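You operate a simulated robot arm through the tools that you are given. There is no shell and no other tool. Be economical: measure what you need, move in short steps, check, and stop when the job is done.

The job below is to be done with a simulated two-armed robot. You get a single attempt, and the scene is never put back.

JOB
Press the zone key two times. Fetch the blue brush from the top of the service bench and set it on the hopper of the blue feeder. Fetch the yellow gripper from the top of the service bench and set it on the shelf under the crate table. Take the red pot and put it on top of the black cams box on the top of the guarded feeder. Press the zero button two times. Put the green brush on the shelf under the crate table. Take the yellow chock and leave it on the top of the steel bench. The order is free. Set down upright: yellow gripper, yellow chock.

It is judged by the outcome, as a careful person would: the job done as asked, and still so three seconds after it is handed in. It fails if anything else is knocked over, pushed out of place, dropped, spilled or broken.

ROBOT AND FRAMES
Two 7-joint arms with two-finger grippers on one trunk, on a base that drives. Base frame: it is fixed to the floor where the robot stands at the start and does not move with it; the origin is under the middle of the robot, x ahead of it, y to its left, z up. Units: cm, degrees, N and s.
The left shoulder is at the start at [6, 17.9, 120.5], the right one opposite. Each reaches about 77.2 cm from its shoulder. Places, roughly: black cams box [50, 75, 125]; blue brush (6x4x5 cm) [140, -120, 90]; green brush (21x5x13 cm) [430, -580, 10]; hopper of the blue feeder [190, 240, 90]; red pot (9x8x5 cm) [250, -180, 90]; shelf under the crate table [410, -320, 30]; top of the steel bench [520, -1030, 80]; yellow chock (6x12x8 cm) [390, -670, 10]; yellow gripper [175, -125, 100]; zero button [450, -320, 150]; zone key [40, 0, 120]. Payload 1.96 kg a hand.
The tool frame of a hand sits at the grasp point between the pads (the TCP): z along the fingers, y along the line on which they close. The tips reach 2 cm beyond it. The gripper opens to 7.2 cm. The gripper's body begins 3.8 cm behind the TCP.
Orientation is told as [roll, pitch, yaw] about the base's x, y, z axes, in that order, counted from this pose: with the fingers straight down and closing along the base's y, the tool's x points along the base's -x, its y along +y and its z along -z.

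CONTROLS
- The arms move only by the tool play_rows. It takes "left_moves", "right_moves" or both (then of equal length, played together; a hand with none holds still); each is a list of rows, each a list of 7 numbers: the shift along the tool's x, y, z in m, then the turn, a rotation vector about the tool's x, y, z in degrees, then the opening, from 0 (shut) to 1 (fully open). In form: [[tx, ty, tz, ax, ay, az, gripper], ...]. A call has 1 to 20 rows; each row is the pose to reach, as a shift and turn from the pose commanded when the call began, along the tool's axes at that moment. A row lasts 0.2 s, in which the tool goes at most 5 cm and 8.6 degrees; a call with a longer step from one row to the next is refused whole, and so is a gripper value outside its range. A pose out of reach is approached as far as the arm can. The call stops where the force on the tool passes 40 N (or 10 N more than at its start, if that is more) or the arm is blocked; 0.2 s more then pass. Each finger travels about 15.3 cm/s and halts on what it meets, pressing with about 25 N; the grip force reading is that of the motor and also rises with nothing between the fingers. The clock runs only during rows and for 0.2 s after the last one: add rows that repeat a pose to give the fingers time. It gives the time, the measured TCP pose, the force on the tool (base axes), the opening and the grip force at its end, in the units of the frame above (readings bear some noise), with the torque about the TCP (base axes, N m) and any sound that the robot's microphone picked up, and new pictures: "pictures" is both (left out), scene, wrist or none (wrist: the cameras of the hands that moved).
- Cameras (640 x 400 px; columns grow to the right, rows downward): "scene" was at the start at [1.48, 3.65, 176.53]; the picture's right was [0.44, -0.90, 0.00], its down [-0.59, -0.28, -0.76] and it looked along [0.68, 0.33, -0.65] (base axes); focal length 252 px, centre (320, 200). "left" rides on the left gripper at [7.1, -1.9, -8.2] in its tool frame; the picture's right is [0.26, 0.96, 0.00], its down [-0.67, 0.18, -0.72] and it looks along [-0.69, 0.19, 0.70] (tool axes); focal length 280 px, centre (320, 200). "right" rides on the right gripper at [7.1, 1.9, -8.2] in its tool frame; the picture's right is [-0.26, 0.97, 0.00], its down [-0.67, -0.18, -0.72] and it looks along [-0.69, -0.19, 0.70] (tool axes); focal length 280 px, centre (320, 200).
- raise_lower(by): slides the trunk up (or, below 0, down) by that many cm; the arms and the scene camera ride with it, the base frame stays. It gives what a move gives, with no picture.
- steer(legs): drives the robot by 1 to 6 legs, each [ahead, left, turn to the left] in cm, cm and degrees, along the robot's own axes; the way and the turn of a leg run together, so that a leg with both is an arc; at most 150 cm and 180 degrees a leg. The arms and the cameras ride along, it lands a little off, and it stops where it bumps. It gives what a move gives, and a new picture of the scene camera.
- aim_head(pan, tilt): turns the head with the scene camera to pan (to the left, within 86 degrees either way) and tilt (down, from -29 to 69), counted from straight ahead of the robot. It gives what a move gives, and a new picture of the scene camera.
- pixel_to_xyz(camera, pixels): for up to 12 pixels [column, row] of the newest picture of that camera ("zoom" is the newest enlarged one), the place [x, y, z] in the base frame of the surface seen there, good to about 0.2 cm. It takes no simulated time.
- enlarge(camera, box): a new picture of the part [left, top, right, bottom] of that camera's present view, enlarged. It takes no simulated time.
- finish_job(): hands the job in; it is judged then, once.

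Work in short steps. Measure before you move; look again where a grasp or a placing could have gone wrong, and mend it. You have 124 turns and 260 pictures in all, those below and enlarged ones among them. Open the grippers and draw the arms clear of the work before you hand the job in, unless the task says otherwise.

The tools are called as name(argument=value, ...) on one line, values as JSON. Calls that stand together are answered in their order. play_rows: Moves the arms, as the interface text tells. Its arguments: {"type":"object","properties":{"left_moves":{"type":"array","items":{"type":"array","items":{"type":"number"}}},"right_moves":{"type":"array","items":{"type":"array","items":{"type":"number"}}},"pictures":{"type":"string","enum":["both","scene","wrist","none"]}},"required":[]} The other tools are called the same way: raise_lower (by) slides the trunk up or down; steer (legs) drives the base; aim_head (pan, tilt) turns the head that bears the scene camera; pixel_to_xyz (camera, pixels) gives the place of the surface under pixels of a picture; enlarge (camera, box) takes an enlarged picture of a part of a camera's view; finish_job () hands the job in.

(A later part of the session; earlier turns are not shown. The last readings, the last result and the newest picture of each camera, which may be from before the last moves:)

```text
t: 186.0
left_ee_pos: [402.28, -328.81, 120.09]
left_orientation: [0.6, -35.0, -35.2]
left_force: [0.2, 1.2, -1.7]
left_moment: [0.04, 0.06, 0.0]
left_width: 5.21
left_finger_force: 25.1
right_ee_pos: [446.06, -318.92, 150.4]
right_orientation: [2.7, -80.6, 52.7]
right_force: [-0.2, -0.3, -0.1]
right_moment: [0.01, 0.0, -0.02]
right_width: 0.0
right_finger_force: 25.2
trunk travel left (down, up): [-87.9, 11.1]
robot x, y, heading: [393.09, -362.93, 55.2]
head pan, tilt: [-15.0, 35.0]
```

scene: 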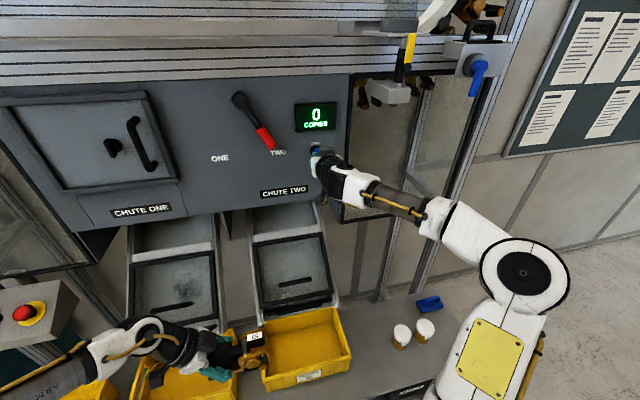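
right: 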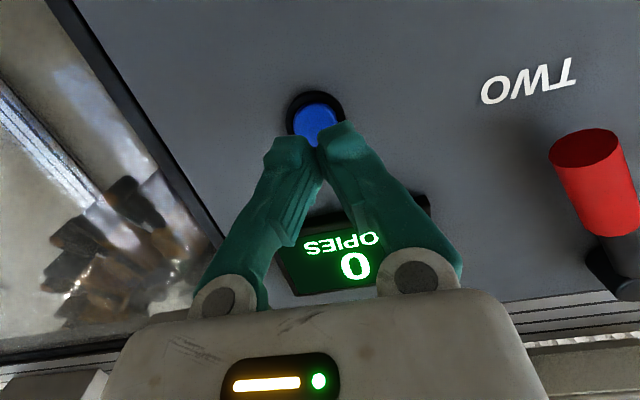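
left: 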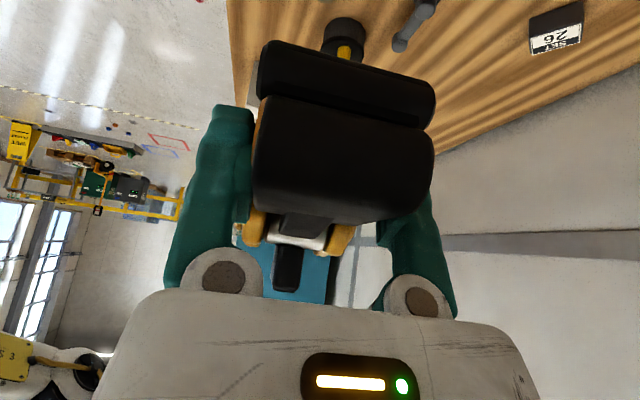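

No contact yet; I push on in small steps.

play_rows(right_moves=[[-0.0005, 0, 0.003, 0, 0, 0, 0], [-0.001, 0, 0.006, 0, 0, 0, 0], [-0.001, 0, 0.006, 0, 0, 0, 0]], pictures="wrist")

```text
t: 186.8
left_ee_pos: [402.18, -328.96, 120.03]
left_orientation: [0.8, -35.0, -35.4]
left_force: [-0.3, -0.4, -1.5]
left_moment: [0.01, 0.05, 0.0]
left_width: 5.22
left_finger_force: 25.2
right_ee_pos: [446.27, -318.47, 150.36]
right_orientation: [2.8, -80.6, 52.5]
right_force: [-3.2, -5.7, -2.5]
right_moment: [-0.01, 0.01, -0.02]
right_width: 0.6
right_finger_force: 29.5
trunk travel left (down, up): [-87.9, 11.1]
robot x, y, heading: [392.99, -362.58, 55.0]
head pan, tilt: [-15.0, 35.0]
heard: click
```

right: 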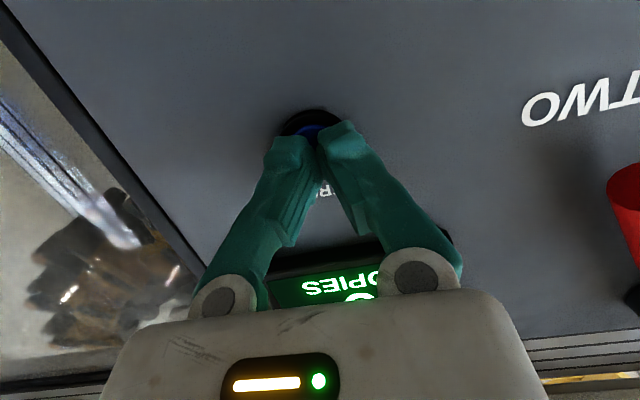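

Click heard. I back off 1.5 cm, press once more the same distance, and withdraw.

play_rows(right_moves=[[0.0012, 0, -0.008, 0, 0, 0, 0], [0.0024, 0, -0.016, 0, 0, 0, 0], [0.0024, 0, -0.016, 0, 0, 0, 0], [0.0024, 0, -0.016, 0, 0, 0, 0], [0.0012, 0, -0.008, 0, 0, 0, 0], [0.0005, 0, -0.003, 0, 0, 0, 0], [0, 0, 0, 0, 0, 0, 0], [0, 0, 0.0005, 0, 0, 0, 0], [0.0012, 0, -0.008, 0, 0, 0, 0], [0.003, 0, -0.03, 0, 0, 0, 0], [0.005, 0, -0.06, 0, 0, 0, 0]], pictures="scene")

```text
t: 189.2
left_ee_pos: [402.08, -328.93, 120.04]
left_orientation: [0.7, -35.0, -35.4]
left_force: [0.0, 0.3, -1.7]
left_moment: [0.07, 0.07, 0.04]
left_width: 5.21
left_finger_force: 25.2
right_ee_pos: [442.78, -323.52, 150.99]
right_orientation: [2.2, -80.5, 53.3]
right_force: [-0.7, -0.4, 0.5]
right_moment: [0.01, -0.03, -0.03]
right_width: 0.0
right_finger_force: 29.2
trunk travel left (down, up): [-87.9, 11.1]
robot x, y, heading: [393.51, -362.72, 54.9]
head pan, tilt: [-15.0, 35.0]
heard: click
```

scene: 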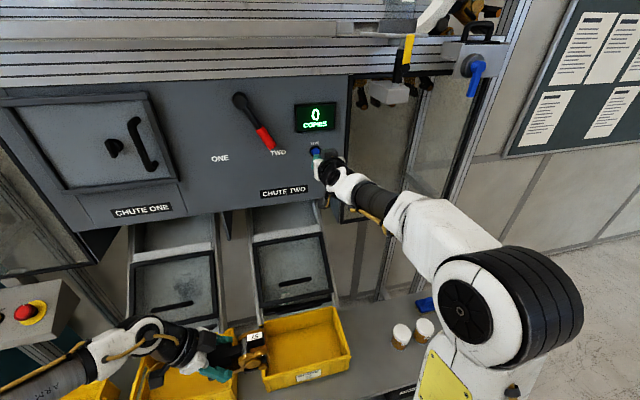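

Two clicks in all. I draw the right arm back and reverse away from the table.

play_rows(right_moves=[[0, 0, -0.04, 0, 0, 0, 0], [0, 0, -0.08, 0, 0, 0, 0], [0, 0, -0.12, 0, 0, 0, 0], [0, 0, -0.16, 0, 0, 0, 0], [0, 0, -0.2, 0, 0, 0, 0], [0, 0, -0.22, 0, 6, 0, 0], [0, 0, -0.22, 0, 14, 0, 0], [0, 0, -0.22, 0, 22, 0, 0.3], [0, 0, -0.22, 0, 30, 0, 1]], pictures="none")

steer(legs=[[-45, 0, 0.5]])

play_rows(left_moves=[[0, 0, 0, -4.7, 0, -6.7, 0.3], [0, 0, 0, -9.4, 0, -13.4, 0.3], [0, 0, 0, -14.1, 0, -20.1, 0.3], [0, 0, 0, -18.8, 0, -26.8, 0.3], [0, 0, 0, -23.5, 0, -33.5, 0.3], [0, 0, 0, -28.2, 0, -40.2, 0.3], [0, 0, 0, -32.9, 0, -46.9, 0.3], [0, 0, 0, -37.6, 0, -53.6, 0.3], [0, 0, 0, -42.3, 0, -60.3, 0.3], [0, 0, 0, -47, 0, -67, 0.3], [0, 0, 0, -51.6, 0, -73.7, 0.3]])

```text
t: 191.2
left_ee_pos: [402.25, -328.79, 119.98]
left_orientation: [0.6, -35.0, -35.2]
left_force: [0.7, -0.5, -1.9]
left_moment: [0.01, 0.1, 0.01]
left_width: 5.22
left_finger_force: 25.3
right_ee_pos: [430.75, -340.93, 154.47]
right_orientation: [0.7, -50.5, 54.7]
right_force: [0.8, 0.6, 0.3]
right_moment: [-0.01, 0.02, 0.01]
right_width: 7.23
right_finger_force: 0.1
right hand out of reach, approached as far as the arm can: row 6, 7, 8
trunk travel left (down, up): [-87.9, 11.1]
robot x, y, heading: [393.51, -362.73, 55.3]
head pan, tilt: [-15.0, 35.0]
```

```text
t: 193.9
left_ee_pos: [376.21, -365.95, 119.95]
left_orientation: [0.5, -34.9, -34.8]
left_force: [1.0, 1.1, -1.5]
left_moment: [0.06, 0.07, -0.02]
left_width: 5.21
left_finger_force: 25.4
right_ee_pos: [404.86, -377.91, 154.34]
right_orientation: [0.7, -50.6, 55.1]
right_force: [0.1, -0.8, 0.2]
right_moment: [0.0, 0.01, -0.02]
right_width: 7.21
right_finger_force: 0.1
trunk travel left (down, up): [-87.9, 11.1]
robot x, y, heading: [367.27, -399.53, 55.6]
head pan, tilt: [-15.0, 35.0]
```

scene: 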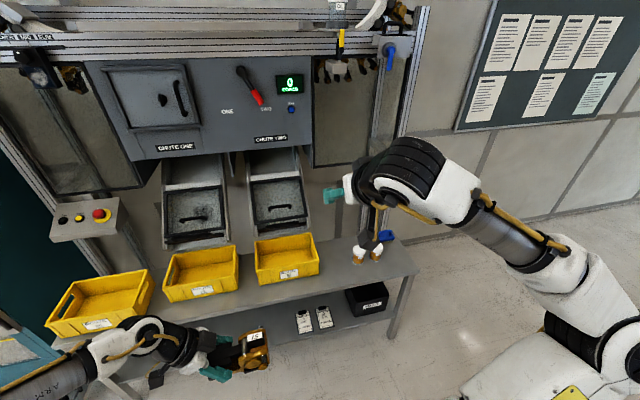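

```text
t: 196.3
left_ee_pos: [368.92, -352.98, 118.74]
left_orientation: [-0.7, -35.8, 54.5]
left_force: [-0.3, -0.1, -2.5]
left_moment: [-0.1, 0.06, 0.0]
left_width: 5.19
left_finger_force: 25.2
left hand out of reach, approached as far as the arm can: row 3, 4, 5, 6, 7, 8, 9, 10, 11
right_ee_pos: [404.8, -377.98, 154.42]
right_orientation: [0.8, -50.7, 55.1]
right_force: [0.3, -0.1, -0.3]
right_moment: [-0.01, 0.02, 0.01]
right_width: 7.21
right_finger_force: 0.0
trunk travel left (down, up): [-87.9, 11.1]
robot x, y, heading: [367.2, -399.74, 55.3]
head pan, tilt: [-15.0, 35.0]
```

scene: 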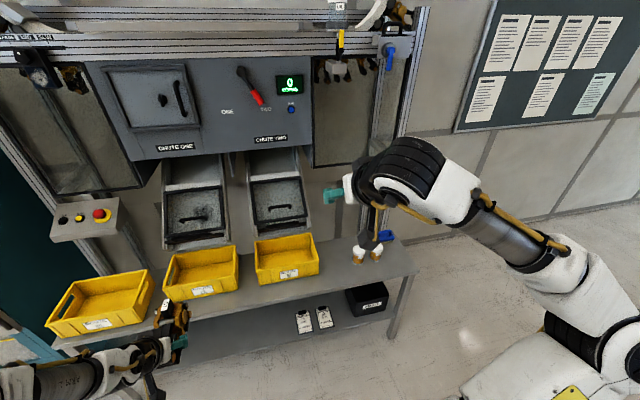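
left: 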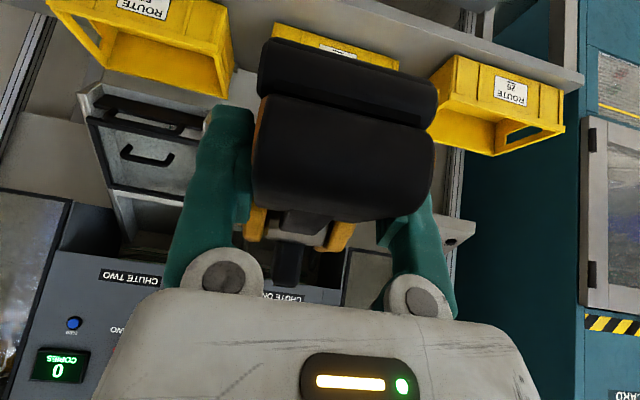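

The left hand now faces forward with the gripper level. I pull the right hand up and back, then lower the trunk 75 cm.

play_rows(right_moves=[[-0.003, 0, -0.034, 0, 0, 0, 1], [-0.006, 0, -0.068, 0, 0, 0, 1], [-0.009, 0, -0.1, 0, 0, 0, 1], [-0.012, 0, -0.135, 0, 0, 0, 1], [-0.015, 0, -0.169, 0, 0, 0, 1]], pictures="none")

raise_lower(by=-75)

aim_head(pan=5, tilt=40)

```text
t: 197.5
left_ee_pos: [368.64, -353.07, 118.89]
left_orientation: [-0.8, -35.9, 54.4]
left_force: [-0.6, -0.7, -2.1]
left_moment: [-0.07, 0.03, 0.0]
left_width: 5.19
left_finger_force: 24.8
right_ee_pos: [407.91, -383.72, 170.86]
right_orientation: [0.4, -50.6, 55.5]
right_force: [-0.2, -0.4, -0.6]
right_moment: [-0.02, 0.0, 0.01]
right_width: 7.18
right_finger_force: 0.1
right hand out of reach, approached as far as the arm can: row 1, 2, 3, 4, 5
trunk travel left (down, up): [-87.9, 11.1]
robot x, y, heading: [367.41, -399.91, 55.5]
head pan, tilt: [-15.0, 35.0]
```

```text
refused: -75 is not a number from -40 to 40
```

```text
t: 198.4
left_ee_pos: [368.98, -353.12, 118.8]
left_orientation: [-0.7, -35.8, 54.4]
left_force: [-0.5, 0.3, -1.9]
left_moment: [-0.08, 0.03, 0.04]
left_width: 5.21
left_finger_force: 25.0
right_ee_pos: [408.42, -383.8, 170.77]
right_orientation: [0.6, -50.4, 55.1]
right_force: [0.2, -0.7, -0.1]
right_moment: [0.01, 0.06, 0.03]
right_width: 7.2
right_finger_force: 0.0
trunk travel left (down, up): [-87.9, 11.1]
robot x, y, heading: [367.59, -399.79, 55.4]
head pan, tilt: [5.0, 40.0]
```

scene: 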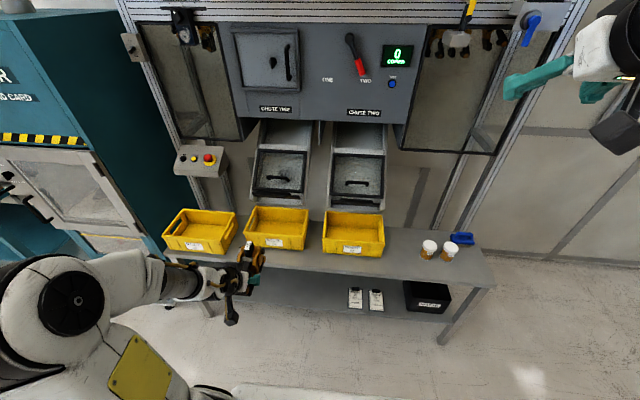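

The trunk takes at most 40 cm per call, so I lower it in two steps of 38 cm and 36 cm.

raise_lower(by=-38)

raise_lower(by=-36)

aim_head(pan=15, tilt=35)

```text
t: 202.0
left_ee_pos: [368.97, -353.01, 80.79]
left_orientation: [-0.8, -35.8, 54.4]
left_force: [0.1, -0.5, -1.1]
left_moment: [-0.1, 0.02, -0.03]
left_width: 5.2
left_finger_force: 24.5
right_ee_pos: [408.35, -383.86, 132.8]
right_orientation: [0.6, -50.7, 55.2]
right_force: [-0.2, 0.0, 0.1]
right_moment: [0.0, 0.02, -0.02]
right_width: 7.23
right_finger_force: 0.0
trunk travel left (down, up): [-49.9, 49.1]
robot x, y, heading: [367.41, -399.99, 55.4]
head pan, tilt: [5.0, 40.0]
```

```text
t: 205.5
left_ee_pos: [369.01, -353.09, 44.71]
left_orientation: [-0.7, -35.8, 54.4]
left_force: [-0.7, -0.5, -2.6]
left_moment: [-0.09, 0.05, 0.02]
left_width: 5.2
left_finger_force: 25.4
right_ee_pos: [408.21, -383.94, 96.84]
right_orientation: [0.7, -50.6, 55.2]
right_force: [0.3, 0.9, 0.5]
right_moment: [0.0, 0.01, -0.02]
right_width: 7.18
right_finger_force: 0.0
trunk travel left (down, up): [-13.9, 85.1]
robot x, y, heading: [367.33, -399.67, 55.8]
head pan, tilt: [5.0, 40.0]
```

```text
t: 206.3
left_ee_pos: [368.98, -353.08, 44.78]
left_orientation: [-0.6, -35.8, 54.4]
left_force: [0.1, 0.2, -0.7]
left_moment: [-0.07, 0.08, 0.01]
left_width: 5.17
left_finger_force: 25.2
right_ee_pos: [408.23, -383.81, 96.8]
right_orientation: [0.7, -50.7, 55.0]
right_force: [0.0, 0.0, 0.1]
right_moment: [-0.04, 0.01, -0.01]
right_width: 7.21
right_finger_force: 0.2
trunk travel left (down, up): [-13.9, 85.1]
robot x, y, heading: [367.73, -399.83, 55.5]
head pan, tilt: [15.0, 35.0]
```

scene: 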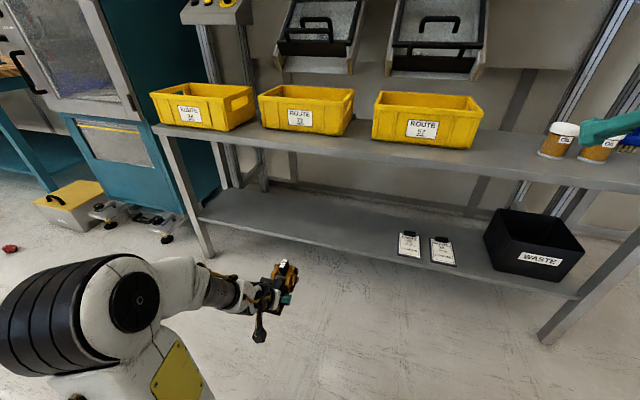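

The shelf is fully visible. I measure its edge near (300,235), its back, and the underside of the top.

pixel_to_xyz(camera="scene", pixels=[[300, 242], [250, 225], [350, 258], [300, 215], [340, 205], [300, 148], [350, 155], [400, 225], [300, 195], [195, 235]])

enlarge(camera="scene", box=[210, 240, 330, 350])

```text
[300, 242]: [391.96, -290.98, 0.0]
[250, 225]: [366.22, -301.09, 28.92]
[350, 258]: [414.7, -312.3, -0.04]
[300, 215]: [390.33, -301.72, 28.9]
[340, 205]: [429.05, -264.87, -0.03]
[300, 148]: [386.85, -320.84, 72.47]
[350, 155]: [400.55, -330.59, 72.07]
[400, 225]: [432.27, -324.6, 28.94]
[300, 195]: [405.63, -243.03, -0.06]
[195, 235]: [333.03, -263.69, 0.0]
```

```text
3.64 times, centred on (270, 295) of scene
```

zoom: 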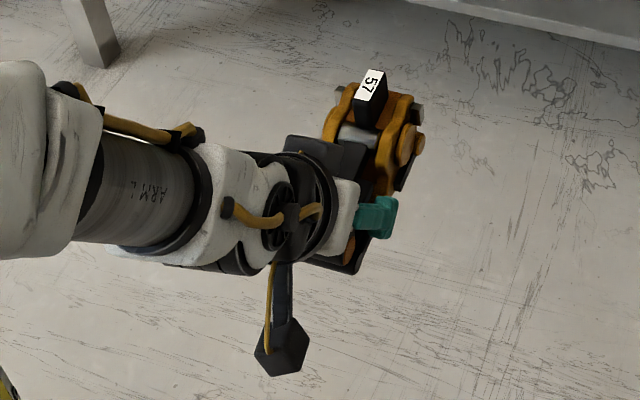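

Shelf spans s -44…-20. I drive 36 cm forward so the gripper enters between shelf and top.

steer(legs=[[36, 0, 0]])

aim_head(pan=20, tilt=50)

```text
t: 208.6
left_ee_pos: [389.52, -323.2, 44.74]
left_orientation: [-0.8, -35.9, 54.4]
left_force: [-0.9, 0.6, -2.0]
left_moment: [-0.05, 0.06, -0.01]
left_width: 5.21
left_finger_force: 24.7
right_ee_pos: [428.75, -354.04, 96.91]
right_orientation: [0.7, -50.5, 55.1]
right_force: [0.1, 0.5, 0.9]
right_moment: [-0.02, 0.02, -0.01]
right_width: 7.23
right_finger_force: 0.2
trunk travel left (down, up): [-13.9, 85.1]
robot x, y, heading: [387.82, -369.8, 55.5]
head pan, tilt: [15.0, 35.0]
```

scene: 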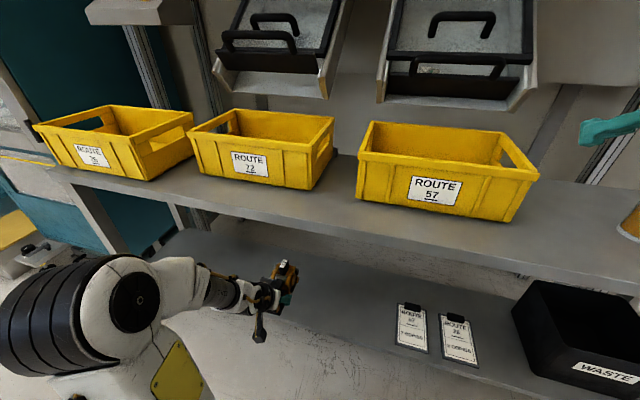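

```text
t: 209.3
left_ee_pos: [389.37, -323.36, 44.71]
left_orientation: [-0.7, -35.8, 54.4]
left_force: [-0.9, 1.0, -2.0]
left_moment: [-0.09, 0.05, 0.0]
left_width: 5.2
left_finger_force: 25.3
right_ee_pos: [428.92, -354.0, 96.8]
right_orientation: [0.7, -50.6, 55.1]
right_force: [0.8, 0.3, -0.6]
right_moment: [-0.05, -0.02, -0.04]
right_width: 7.19
right_finger_force: 0.1
trunk travel left (down, up): [-13.9, 85.1]
robot x, y, heading: [387.91, -369.97, 55.3]
head pan, tilt: [20.0, 50.0]
```

scene: 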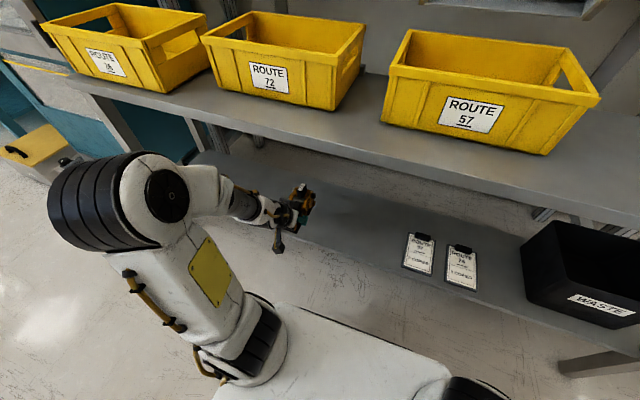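

TCP is at s=-46. I go 10.5 cm further in, then down to 3 cm above the shelf.

play_rows(left_moves=[[-0.0243, 0, 0.0176, 0, 0, 0, 0.3], [-0.0487, 0, 0.0351, 0, 0, 0, 0.3], [-0.073, 0, 0.0527, 0, 0, 0, 0.3], [-0.085, 0, 0.0614, 0, 0, 0, 0.3], [-0.0674, 0, 0.0857, 0, 0, 0, 0.3], [-0.05, 0, 0.11, 0, 0, 0, 0.3], [-0.0323, 0, 0.1344, 0, 0, 0, 0.3]])

enlarge(camera="scene", box=[230, 150, 390, 270])

```text
t: 210.9
left_ee_pos: [394.04, -313.82, 36.08]
left_orientation: [-1.0, -35.9, 54.0]
left_force: [0.2, 0.4, -2.6]
left_moment: [-0.04, 0.09, 0.0]
left_width: 5.2
left_finger_force: 24.6
left hand out of reach, approached as far as the arm can: row 1, 2, 3, 4, 5, 6, 7
right_ee_pos: [428.81, -354.13, 96.84]
right_orientation: [0.7, -50.6, 55.1]
right_force: [0.3, 0.1, -0.2]
right_moment: [0.0, 0.0, -0.02]
right_width: 7.21
right_finger_force: 0.0
trunk travel left (down, up): [-13.9, 85.1]
robot x, y, heading: [387.71, -369.8, 55.5]
head pan, tilt: [20.0, 50.0]
```

scene: 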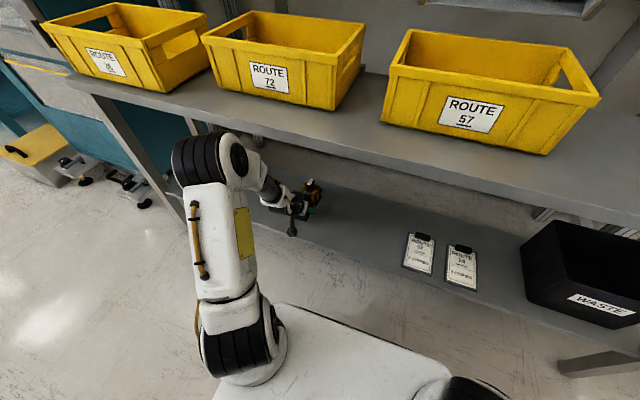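
left: 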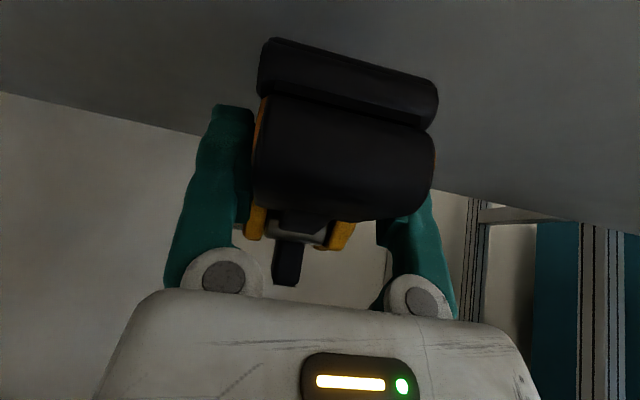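

```text
3.33 times, centred on (310, 210) of scene
```

zoom: 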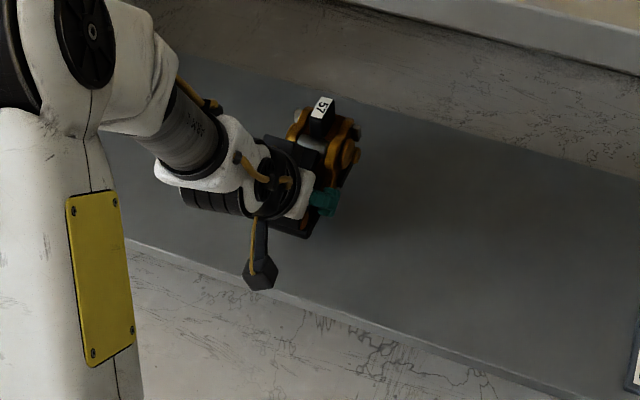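

Position is right (s=-35.6). I lower with the trunk 3 cm, then check force.

raise_lower(by=-3)

raise_lower(by=-0.6)

enlarge(camera="left", box=[200, 0, 500, 280])

```text
t: 211.7
left_ee_pos: [394.13, -313.98, 33.11]
left_orientation: [-1.0, -36.0, 54.0]
left_force: [-0.4, 0.1, -1.5]
left_moment: [-0.08, 0.06, -0.02]
left_width: 5.2
left_finger_force: 24.8
right_ee_pos: [428.77, -354.05, 93.96]
right_orientation: [0.8, -50.7, 55.2]
right_force: [0.5, 0.7, 0.0]
right_moment: [-0.01, -0.01, 0.01]
right_width: 7.22
right_finger_force: 0.1
trunk travel left (down, up): [-10.9, 88.1]
robot x, y, heading: [388.47, -369.62, 55.4]
head pan, tilt: [20.0, 50.0]
```

```text
t: 212.2
left_ee_pos: [394.02, -313.67, 32.44]
left_orientation: [-1.0, -36.0, 54.0]
left_force: [-0.1, 1.2, 1.4]
left_moment: [0.29, -0.07, 0.03]
left_width: 5.2
left_finger_force: 25.4
right_ee_pos: [428.73, -354.04, 93.27]
right_orientation: [0.7, -50.5, 55.0]
right_force: [-0.3, 0.4, 0.3]
right_moment: [0.05, 0.03, 0.02]
right_width: 7.19
right_finger_force: 0.1
trunk travel left (down, up): [-10.3, 88.7]
robot x, y, heading: [388.0, -370.76, 55.5]
head pan, tilt: [20.0, 50.0]
```

```text
1.43 times, centred on (350, 140) of left
```

zoom: 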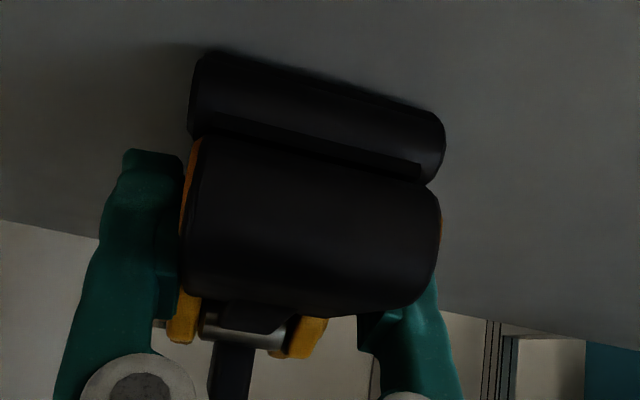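

Contact made (force turned to +1.4 N, moment up). I release and withdraw along the finger axis.

play_rows(left_moves=[[0, 0, 0, 0, 0, 0, 0.75], [0, 0, 0, 0, 0, 0, 0.9], [0, 0, 0, 0, 0, 0, 0.9], [0, 0, -0.02, 0, 0, 0, 0.9], [0, 0, -0.05, 0, 0, 0, 0.9], [0, 0, -0.09, 0, 0, 0, 0.9], [0.02, 0, -0.12, 0, 0, 0, 0.9], [0.05, 0, -0.15, 0, 0, 0, 0.9]])

enlarge(camera="scene", box=[230, 150, 390, 270])

```text
t: 214.1
left_ee_pos: [386.58, -322.83, 41.81]
left_orientation: [-0.9, -35.7, 54.0]
left_force: [0.2, -0.5, -0.4]
left_moment: [0.0, 0.05, -0.01]
left_width: 6.47
left_finger_force: 0.1
left hand out of reach, approached as far as the arm can: row 8
right_ee_pos: [428.67, -353.97, 93.34]
right_orientation: [0.6, -50.6, 55.0]
right_force: [0.2, 0.8, 0.2]
right_moment: [-0.01, 0.0, 0.02]
right_width: 7.23
right_finger_force: 0.2
trunk travel left (down, up): [-10.3, 88.7]
robot x, y, heading: [387.74, -370.01, 55.5]
head pan, tilt: [20.0, 50.0]
```

scene: 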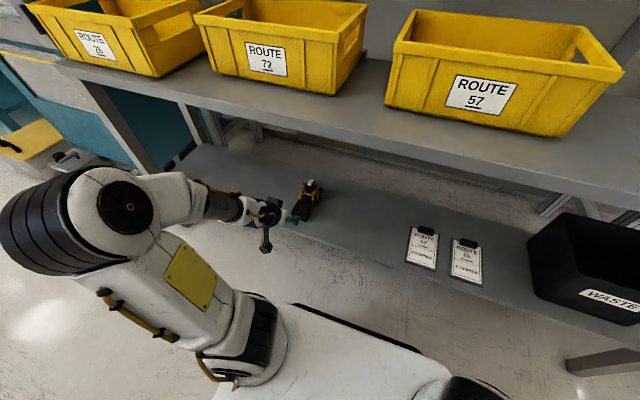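
left: 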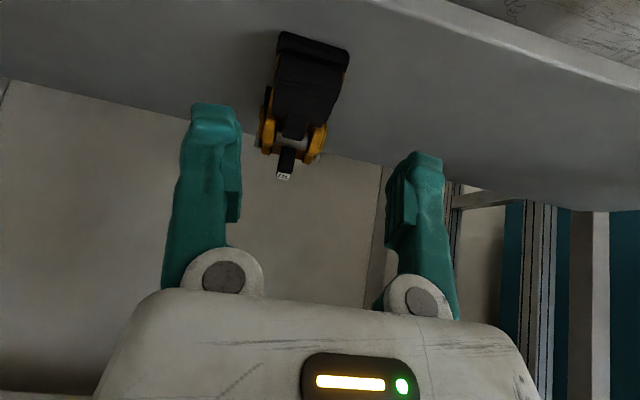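

```text
3.33 times, centred on (310, 210) of scene
```

zoom: 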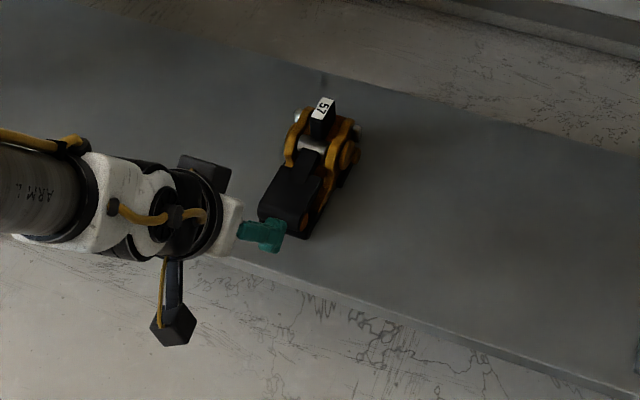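

The gripper stands upright on the shelf. I back away and turn toward the floor tray with the green brush and chock.

steer(legs=[[-55, 0, 0], [0, 0, -145]])

aim_head(pan=0, tilt=25)

```text
t: 223.1
left_ee_pos: [386.42, -451.82, 41.8]
left_orientation: [-1.0, -35.9, -89.4]
left_force: [-0.3, 0.6, 0.9]
left_moment: [0.01, 0.02, -0.01]
left_width: 6.46
left_finger_force: 0.0
right_ee_pos: [333.81, -452.02, 93.17]
right_orientation: [0.8, -50.6, -88.2]
right_force: [-0.1, -0.7, -0.4]
right_moment: [-0.03, 0.0, -0.02]
right_width: 7.19
right_finger_force: 0.0
trunk travel left (down, up): [-10.3, 88.7]
robot x, y, heading: [357.11, -414.72, -88.0]
head pan, tilt: [20.0, 50.0]
```

scene: 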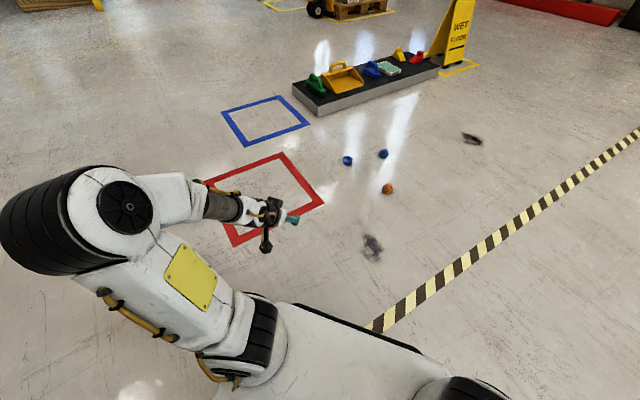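

```text
t: 224.0
left_ee_pos: [386.44, -451.93, 41.7]
left_orientation: [-1.2, -35.8, -89.2]
left_force: [1.0, -0.2, 0.3]
left_moment: [0.01, -0.01, 0.02]
left_width: 6.48
left_finger_force: 0.1
right_ee_pos: [333.94, -451.98, 93.25]
right_orientation: [0.8, -50.6, -88.2]
right_force: [-0.7, 0.4, 1.0]
right_moment: [0.01, -0.03, 0.0]
right_width: 7.19
right_finger_force: 0.0
trunk travel left (down, up): [-10.3, 88.7]
robot x, y, heading: [356.85, -414.57, -87.8]
head pan, tilt: [0.0, 25.0]
```

scene: 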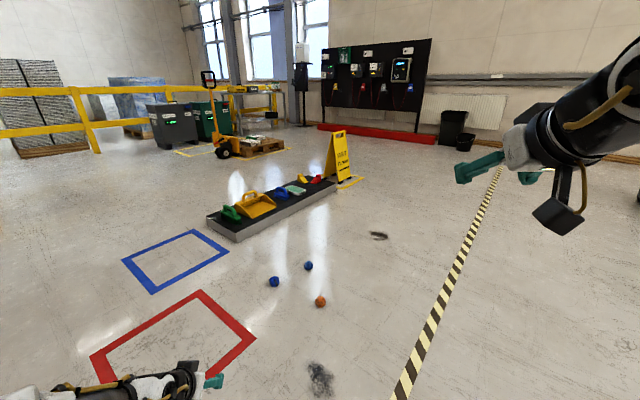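

I enlarge the tray and measure items, balls and possible bench in the back.

enlarge(camera="scene", box=[200, 160, 360, 250])

pixel_to_xyz(camera="scene", pixels=[[231, 212], [258, 208], [281, 192], [303, 180], [317, 179], [208, 215], [238, 240], [337, 185], [274, 281], [308, 265], [320, 300], [346, 181]])

enlarge(camera="scene", box=[130, 60, 330, 170])

```text
4.00 times, centred on (280, 205) of scene
```

zoom: 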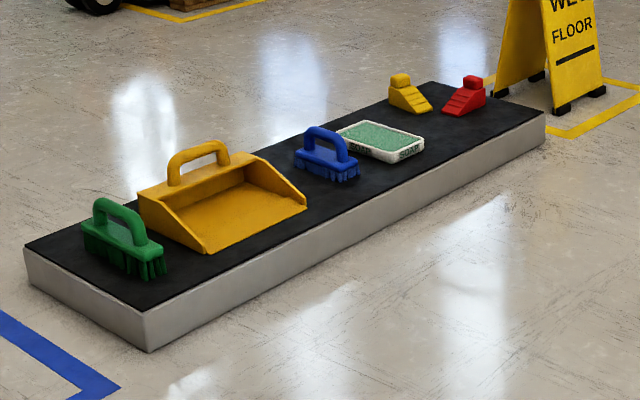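

```text
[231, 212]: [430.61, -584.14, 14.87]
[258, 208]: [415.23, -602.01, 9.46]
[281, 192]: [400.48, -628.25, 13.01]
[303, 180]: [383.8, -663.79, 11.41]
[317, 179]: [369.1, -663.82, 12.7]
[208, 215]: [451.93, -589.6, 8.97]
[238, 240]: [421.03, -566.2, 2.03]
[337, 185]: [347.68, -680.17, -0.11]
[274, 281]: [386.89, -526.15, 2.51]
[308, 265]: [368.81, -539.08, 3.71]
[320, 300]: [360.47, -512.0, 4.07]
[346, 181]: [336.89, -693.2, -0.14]
```

```text
3.20 times, centred on (230, 115) of scene
```

zoom: 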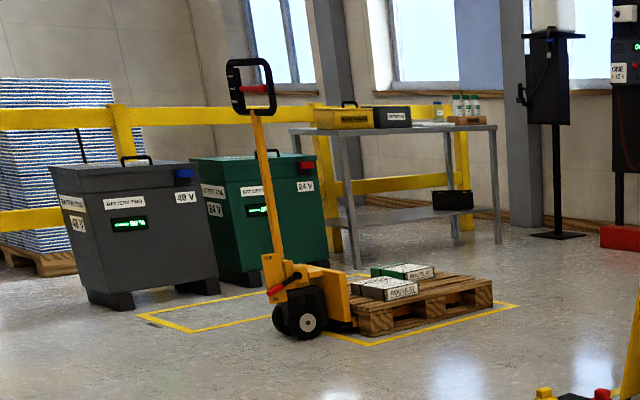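

The green brush sits at the tray's near end ([430.6,-584]); the yellow chock is further along. I drive round the balls to face that end of the tray.

steer(legs=[[30, 100, 0], [85, 8, 0], [0, 0, -36.5]])

aim_head(pan=0, tilt=50)

```text
t: 235.2
left_ee_pos: [470.71, -572.49, 41.86]
left_orientation: [-1.1, -35.9, -125.4]
left_force: [-0.6, -1.1, 0.5]
left_moment: [-0.03, 0.01, -0.01]
left_width: 6.48
left_finger_force: 0.0
right_ee_pos: [428.07, -541.73, 93.34]
right_orientation: [0.8, -50.7, -124.3]
right_force: [-0.2, 0.3, -0.3]
right_moment: [0.03, -0.01, -0.02]
right_width: 7.19
right_finger_force: 0.1
trunk travel left (down, up): [-10.3, 88.7]
robot x, y, heading: [468.77, -525.28, -124.2]
head pan, tilt: [0.0, 25.0]
```

scene: 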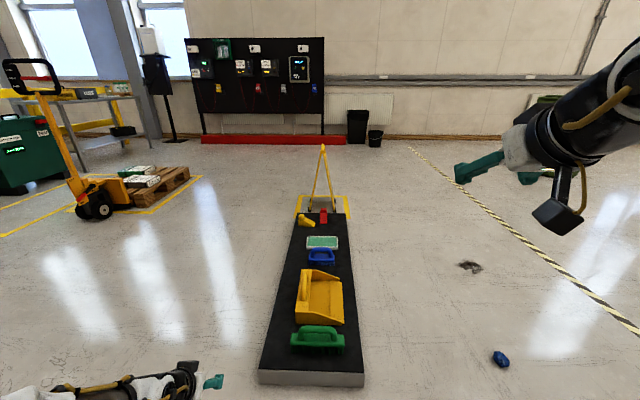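

```text
t: 236.1
left_ee_pos: [470.72, -572.47, 41.82]
left_orientation: [-1.1, -35.9, -125.4]
left_force: [-0.6, -0.3, 0.2]
left_moment: [0.0, -0.02, 0.0]
left_width: 6.47
left_finger_force: 0.1
right_ee_pos: [428.17, -541.72, 93.25]
right_orientation: [0.6, -50.6, -124.3]
right_force: [-0.1, 1.3, -0.4]
right_moment: [0.0, -0.01, -0.01]
right_width: 7.18
right_finger_force: 0.2
trunk travel left (down, up): [-10.3, 88.7]
robot x, y, heading: [469.24, -525.45, -123.9]
head pan, tilt: [0.0, 50.0]
```

scene: 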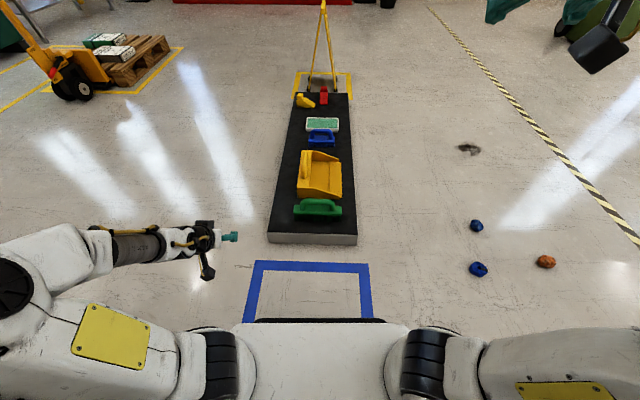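

The brush lies across the tray with its handle along n. I'll approach from the tray's left side so that the handle points forward; first I measure brush, tray and pallet.

enlarge(camera="scene", box=[260, 180, 370, 250])

pixel_to_xyz(camera="zoom", pixels=[[195, 175], [330, 130], [470, 160], [330, 160], [200, 150], [460, 145], [330, 200], [330, 225], [470, 205], [190, 220], [60, 330], [560, 350]])

pixel_to_xyz(camera="scene", pixels=[[140, 80], [95, 95], [182, 50], [305, 100], [323, 98], [210, 240]])

```text
5.71 times, centred on (315, 215) of scene
```

zoom: 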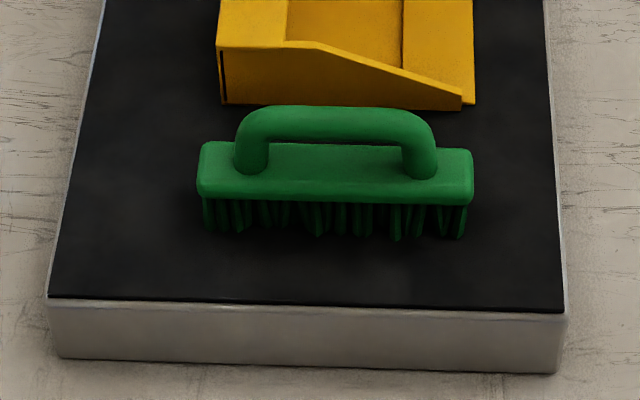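

```text
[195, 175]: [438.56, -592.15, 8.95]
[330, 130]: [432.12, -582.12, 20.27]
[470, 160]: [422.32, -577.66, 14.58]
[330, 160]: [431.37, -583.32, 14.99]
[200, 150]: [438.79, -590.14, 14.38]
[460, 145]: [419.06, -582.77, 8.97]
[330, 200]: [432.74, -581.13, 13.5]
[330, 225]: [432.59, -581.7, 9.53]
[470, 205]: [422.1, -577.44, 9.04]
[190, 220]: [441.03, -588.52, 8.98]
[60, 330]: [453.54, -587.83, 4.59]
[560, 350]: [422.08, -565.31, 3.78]
```

```text
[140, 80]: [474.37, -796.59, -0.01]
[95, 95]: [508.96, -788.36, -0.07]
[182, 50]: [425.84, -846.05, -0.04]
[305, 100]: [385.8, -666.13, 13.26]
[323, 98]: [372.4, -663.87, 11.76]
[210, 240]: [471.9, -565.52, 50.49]
```

Brush centre is [430.9,-582.7], handle bar at z ~20.3. I drive round to the tray's side facing it, heading 145.5°.

steer(legs=[[0, 62, 0], [0, 0, -90.5], [0, 42, 0]])

aim_head(pan=10, tilt=50)

```text
t: 245.6
left_ee_pos: [449.02, -595.66, 41.95]
left_orientation: [-1.1, -35.8, 143.6]
left_force: [-0.7, 0.1, -0.2]
left_moment: [0.04, 0.0, 0.02]
left_width: 6.49
left_finger_force: 0.0
right_ee_pos: [480.49, -553.55, 93.17]
right_orientation: [0.7, -50.6, 144.7]
right_force: [0.5, -0.7, -0.7]
right_moment: [0.04, 0.03, 0.01]
right_width: 7.19
right_finger_force: 0.0
trunk travel left (down, up): [-10.3, 88.7]
robot x, y, heading: [496.16, -594.62, 145.1]
head pan, tilt: [0.0, 50.0]
```

scene: 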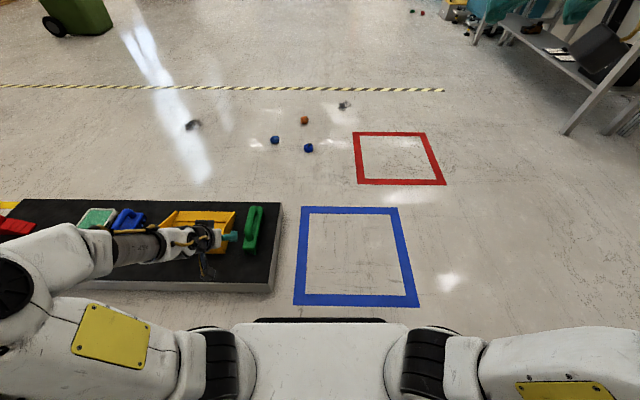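

```text
t: 246.3
left_ee_pos: [449.08, -595.58, 41.83]
left_orientation: [-1.1, -36.0, 143.7]
left_force: [1.4, 0.3, 0.1]
left_moment: [-0.03, -0.01, -0.05]
left_width: 6.49
left_finger_force: 0.0
right_ee_pos: [480.42, -553.59, 93.31]
right_orientation: [0.8, -50.6, 144.6]
right_force: [0.7, 0.1, 0.0]
right_moment: [-0.02, 0.0, 0.01]
right_width: 7.21
right_finger_force: 0.0
trunk travel left (down, up): [-10.3, 88.7]
robot x, y, heading: [496.11, -594.61, 144.9]
head pan, tilt: [10.0, 50.0]
```

scene: 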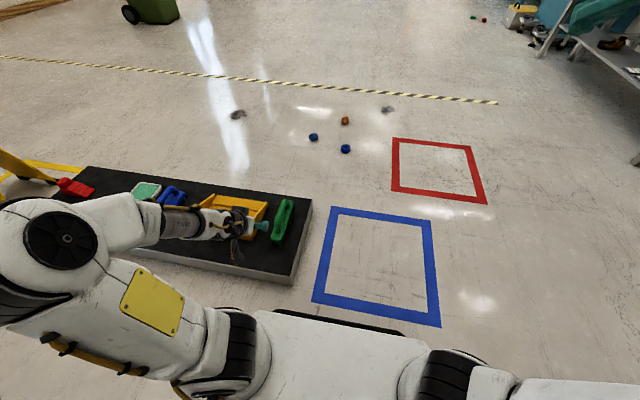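

Laterally the left hand already lines up; it needs 22 cm forward and 22 down. I lower the trunk 10 cm, then reach forward above the handle.

raise_lower(by=-10)

play_rows(left_moves=[[-0.032, 0, 0.024, 0, 0, 0, 0.8], [-0.065, 0, 0.047, 0, 0, 0, 0.8], [-0.097, 0, 0.071, 0, 0, 0, 0.8], [-0.13, 0, 0.094, 0, 0, 0, 0.8], [-0.16, 0, 0.117, 0, 0, 0, 0.8], [-0.18, 0, 0.131, 0, 0, 0, 0.8]])

```text
t: 247.6
left_ee_pos: [448.97, -595.51, 31.79]
left_orientation: [-1.1, -36.0, 143.7]
left_force: [1.2, 0.5, -0.5]
left_moment: [0.03, 0.0, -0.01]
left_width: 6.48
left_finger_force: 0.1
right_ee_pos: [480.37, -553.61, 83.22]
right_orientation: [0.7, -50.6, 144.6]
right_force: [0.1, -0.4, 0.5]
right_moment: [-0.04, 0.02, 0.03]
right_width: 7.21
right_finger_force: 0.0
trunk travel left (down, up): [-0.3, 98.7]
robot x, y, heading: [496.12, -594.56, 145.3]
head pan, tilt: [10.0, 50.0]
```

```text
t: 249.0
left_ee_pos: [430.35, -583.36, 31.86]
left_orientation: [-1.2, -36.0, 143.3]
left_force: [-0.5, 0.5, 0.7]
left_moment: [-0.03, 0.0, -0.02]
left_width: 5.77
left_finger_force: 0.1
left hand out of reach, approached as far as the arm can: row 4, 5, 6
right_ee_pos: [480.49, -553.61, 83.31]
right_orientation: [0.7, -50.6, 144.7]
right_force: [0.3, -0.5, -0.3]
right_moment: [0.01, -0.01, 0.03]
right_width: 7.21
right_finger_force: 0.0
trunk travel left (down, up): [-0.3, 98.7]
robot x, y, heading: [496.1, -594.34, 145.0]
head pan, tilt: [10.0, 50.0]
```

scene: 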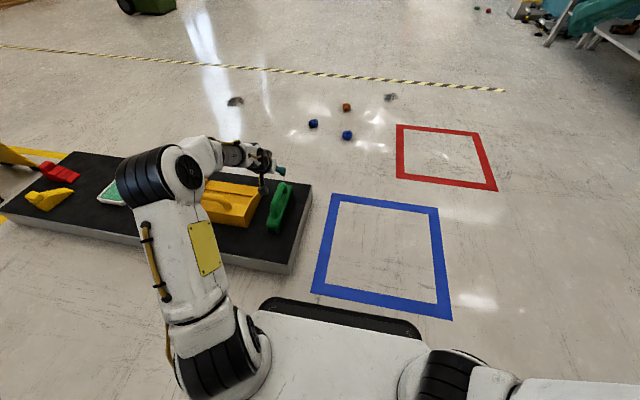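
left: 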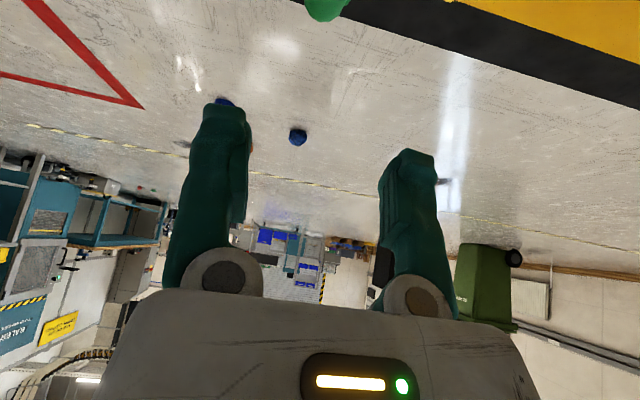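

I re-measure the handle in the newest scene picture (280,205).

enlarge(camera="scene", box=[250, 165, 310, 245])

enlarge(camera="scene", box=[240, 160, 320, 245])

pixel_to_xyz(camera="scene", pixels=[[286, 187], [282, 197], [278, 207], [273, 218], [289, 186], [284, 200], [270, 222]])

```text
5.00 times, centred on (280, 205) of scene
```

zoom: 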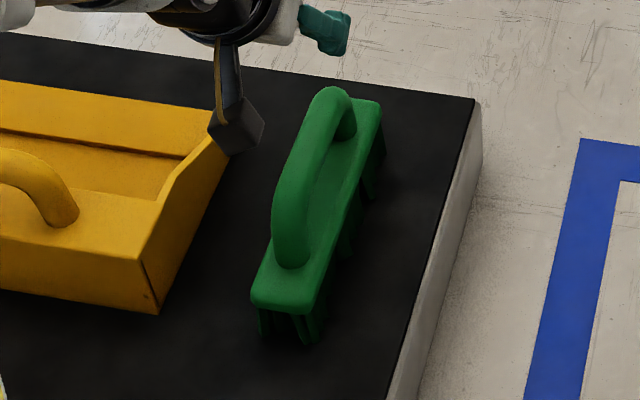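

```text
4.71 times, centred on (280, 202) of scene
```

zoom: 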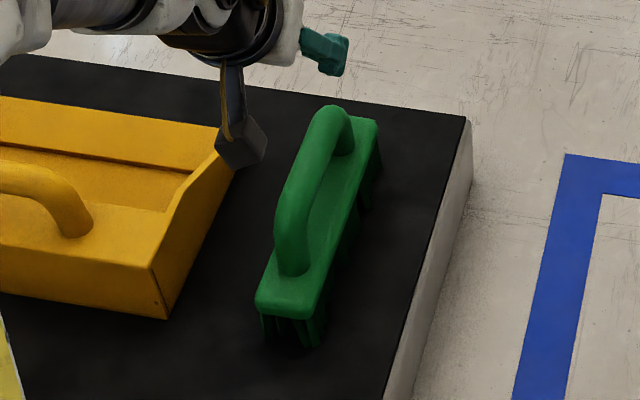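

```text
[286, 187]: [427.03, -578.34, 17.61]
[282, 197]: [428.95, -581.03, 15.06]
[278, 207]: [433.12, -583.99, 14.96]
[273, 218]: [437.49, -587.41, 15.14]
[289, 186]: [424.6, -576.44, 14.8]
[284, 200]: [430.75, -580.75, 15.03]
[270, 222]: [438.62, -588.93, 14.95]
```

pixel_to_xyz(camera="zoom", pixels=[[312, 145], [300, 165], [318, 130], [290, 190], [305, 170], [325, 150], [298, 150]])

```text
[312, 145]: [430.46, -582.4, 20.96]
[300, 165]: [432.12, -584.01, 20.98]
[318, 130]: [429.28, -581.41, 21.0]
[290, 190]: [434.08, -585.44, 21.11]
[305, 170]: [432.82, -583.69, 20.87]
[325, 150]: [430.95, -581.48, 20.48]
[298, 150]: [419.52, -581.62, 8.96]
```

The bar's centreline is at s≈-236.0; the TCP is 1.1 cm left of it. I correct and descend 12 cm.

play_rows(left_moves=[[0, -0.011, 0.003, 0, 0, 0, 0.8], [0.018, -0.011, 0.03, 0, 0, 0, 0.8], [0.036, -0.011, 0.06, 0, 0, 0, 0.8], [0.053, -0.011, 0.085, 0, 0, 0, 0.8], [0.0646, -0.011, 0.1026, 0, 0, 0, 0.8]])

enlarge(camera="scene", box=[240, 160, 320, 245])

```text
t: 250.2
left_ee_pos: [430.34, -581.82, 19.81]
left_orientation: [-1.3, -36.0, 143.5]
left_force: [0.4, 0.2, 0.6]
left_moment: [0.0, -0.02, 0.02]
left_width: 5.77
left_finger_force: 0.1
left hand out of reach, approached as far as the arm can: row 1, 2, 3, 4
right_ee_pos: [480.49, -553.55, 83.2]
right_orientation: [0.7, -50.6, 144.7]
right_force: [0.1, 0.4, -0.2]
right_moment: [0.0, -0.01, 0.01]
right_width: 7.17
right_finger_force: 0.1
trunk travel left (down, up): [-0.3, 98.7]
robot x, y, heading: [496.1, -594.43, 145.0]
head pan, tilt: [10.0, 50.0]
```

scene: 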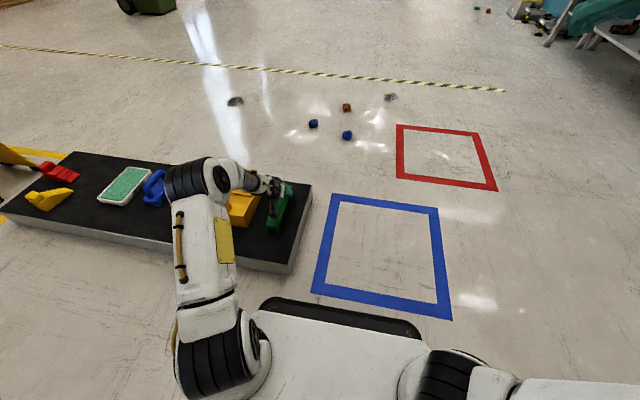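
left: 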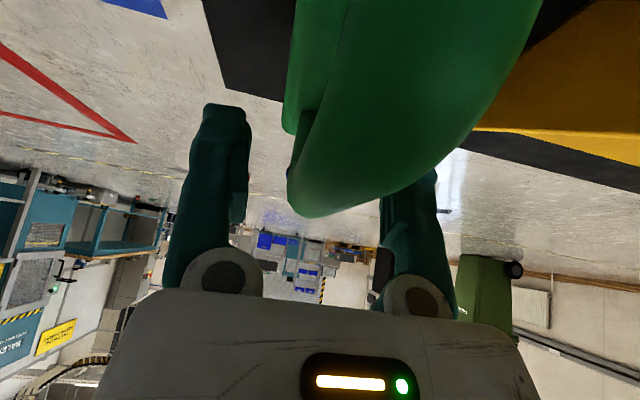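

```text
4.71 times, centred on (280, 202) of scene
```

zoom: 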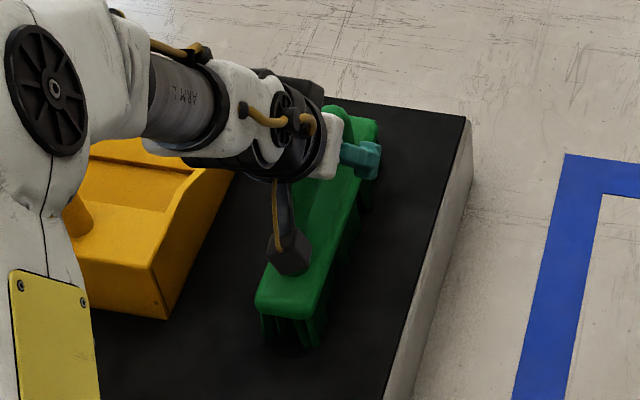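

The bar is between the fingers. I close.

play_rows(left_moves=[[0, 0, 0, 0, 0, 0, 0.5], [0, 0, 0, 0, 0, 0, 0.2], [0, 0, 0, 0, 0, 0, 0.1], [0, 0, 0, 0, 0, 0, 0.1]], pictures="none")

raise_lower(by=8)

enlarge(camera="left", box=[0, 0, 640, 400])

enlarge(camera="scene", box=[220, 150, 340, 245])

```text
t: 251.2
left_ee_pos: [430.25, -581.98, 19.71]
left_orientation: [-1.4, -35.9, 143.4]
left_force: [-0.6, 0.0, -0.4]
left_moment: [0.08, 0.13, 0.03]
left_width: 2.19
left_finger_force: 24.9
right_ee_pos: [480.54, -553.59, 83.24]
right_orientation: [0.7, -50.6, 144.7]
right_force: [1.2, 0.0, 1.0]
right_moment: [0.01, 0.01, 0.0]
right_width: 7.19
right_finger_force: 0.1
trunk travel left (down, up): [-0.3, 98.7]
robot x, y, heading: [496.44, -594.47, 145.3]
head pan, tilt: [10.0, 50.0]
```

```text
t: 252.4
left_ee_pos: [430.43, -581.97, 27.79]
left_orientation: [-1.4, -36.0, 143.5]
left_force: [0.2, 0.7, -1.5]
left_moment: [0.02, 0.01, -0.03]
left_width: 2.2
left_finger_force: 24.6
right_ee_pos: [480.44, -553.59, 91.09]
right_orientation: [0.8, -50.5, 144.7]
right_force: [0.4, -1.3, 0.1]
right_moment: [0.06, 0.0, -0.03]
right_width: 7.19
right_finger_force: 0.1
trunk travel left (down, up): [-8.3, 90.7]
robot x, y, heading: [496.17, -594.49, 145.2]
head pan, tilt: [10.0, 50.0]
```

```text
1.00 times, centred on (320, 200) of left (not enlarged: the box is as wide or as high as the picture)
```

zoom: 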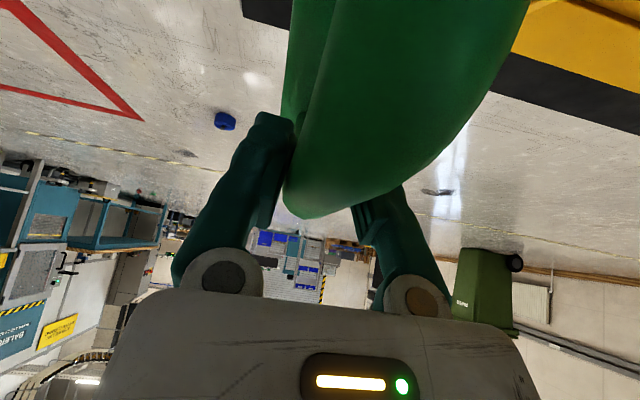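

```text
4.21 times, centred on (280, 198) of scene
```

zoom: 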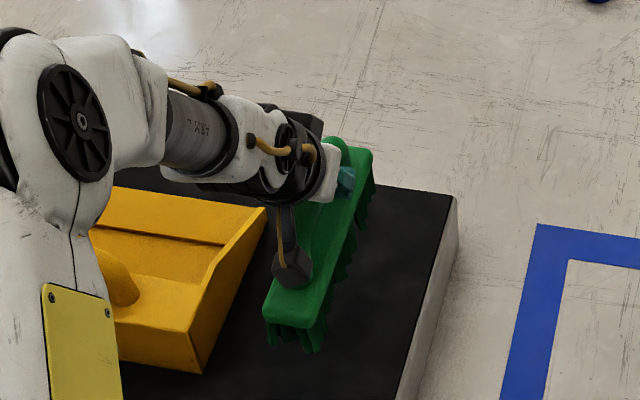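

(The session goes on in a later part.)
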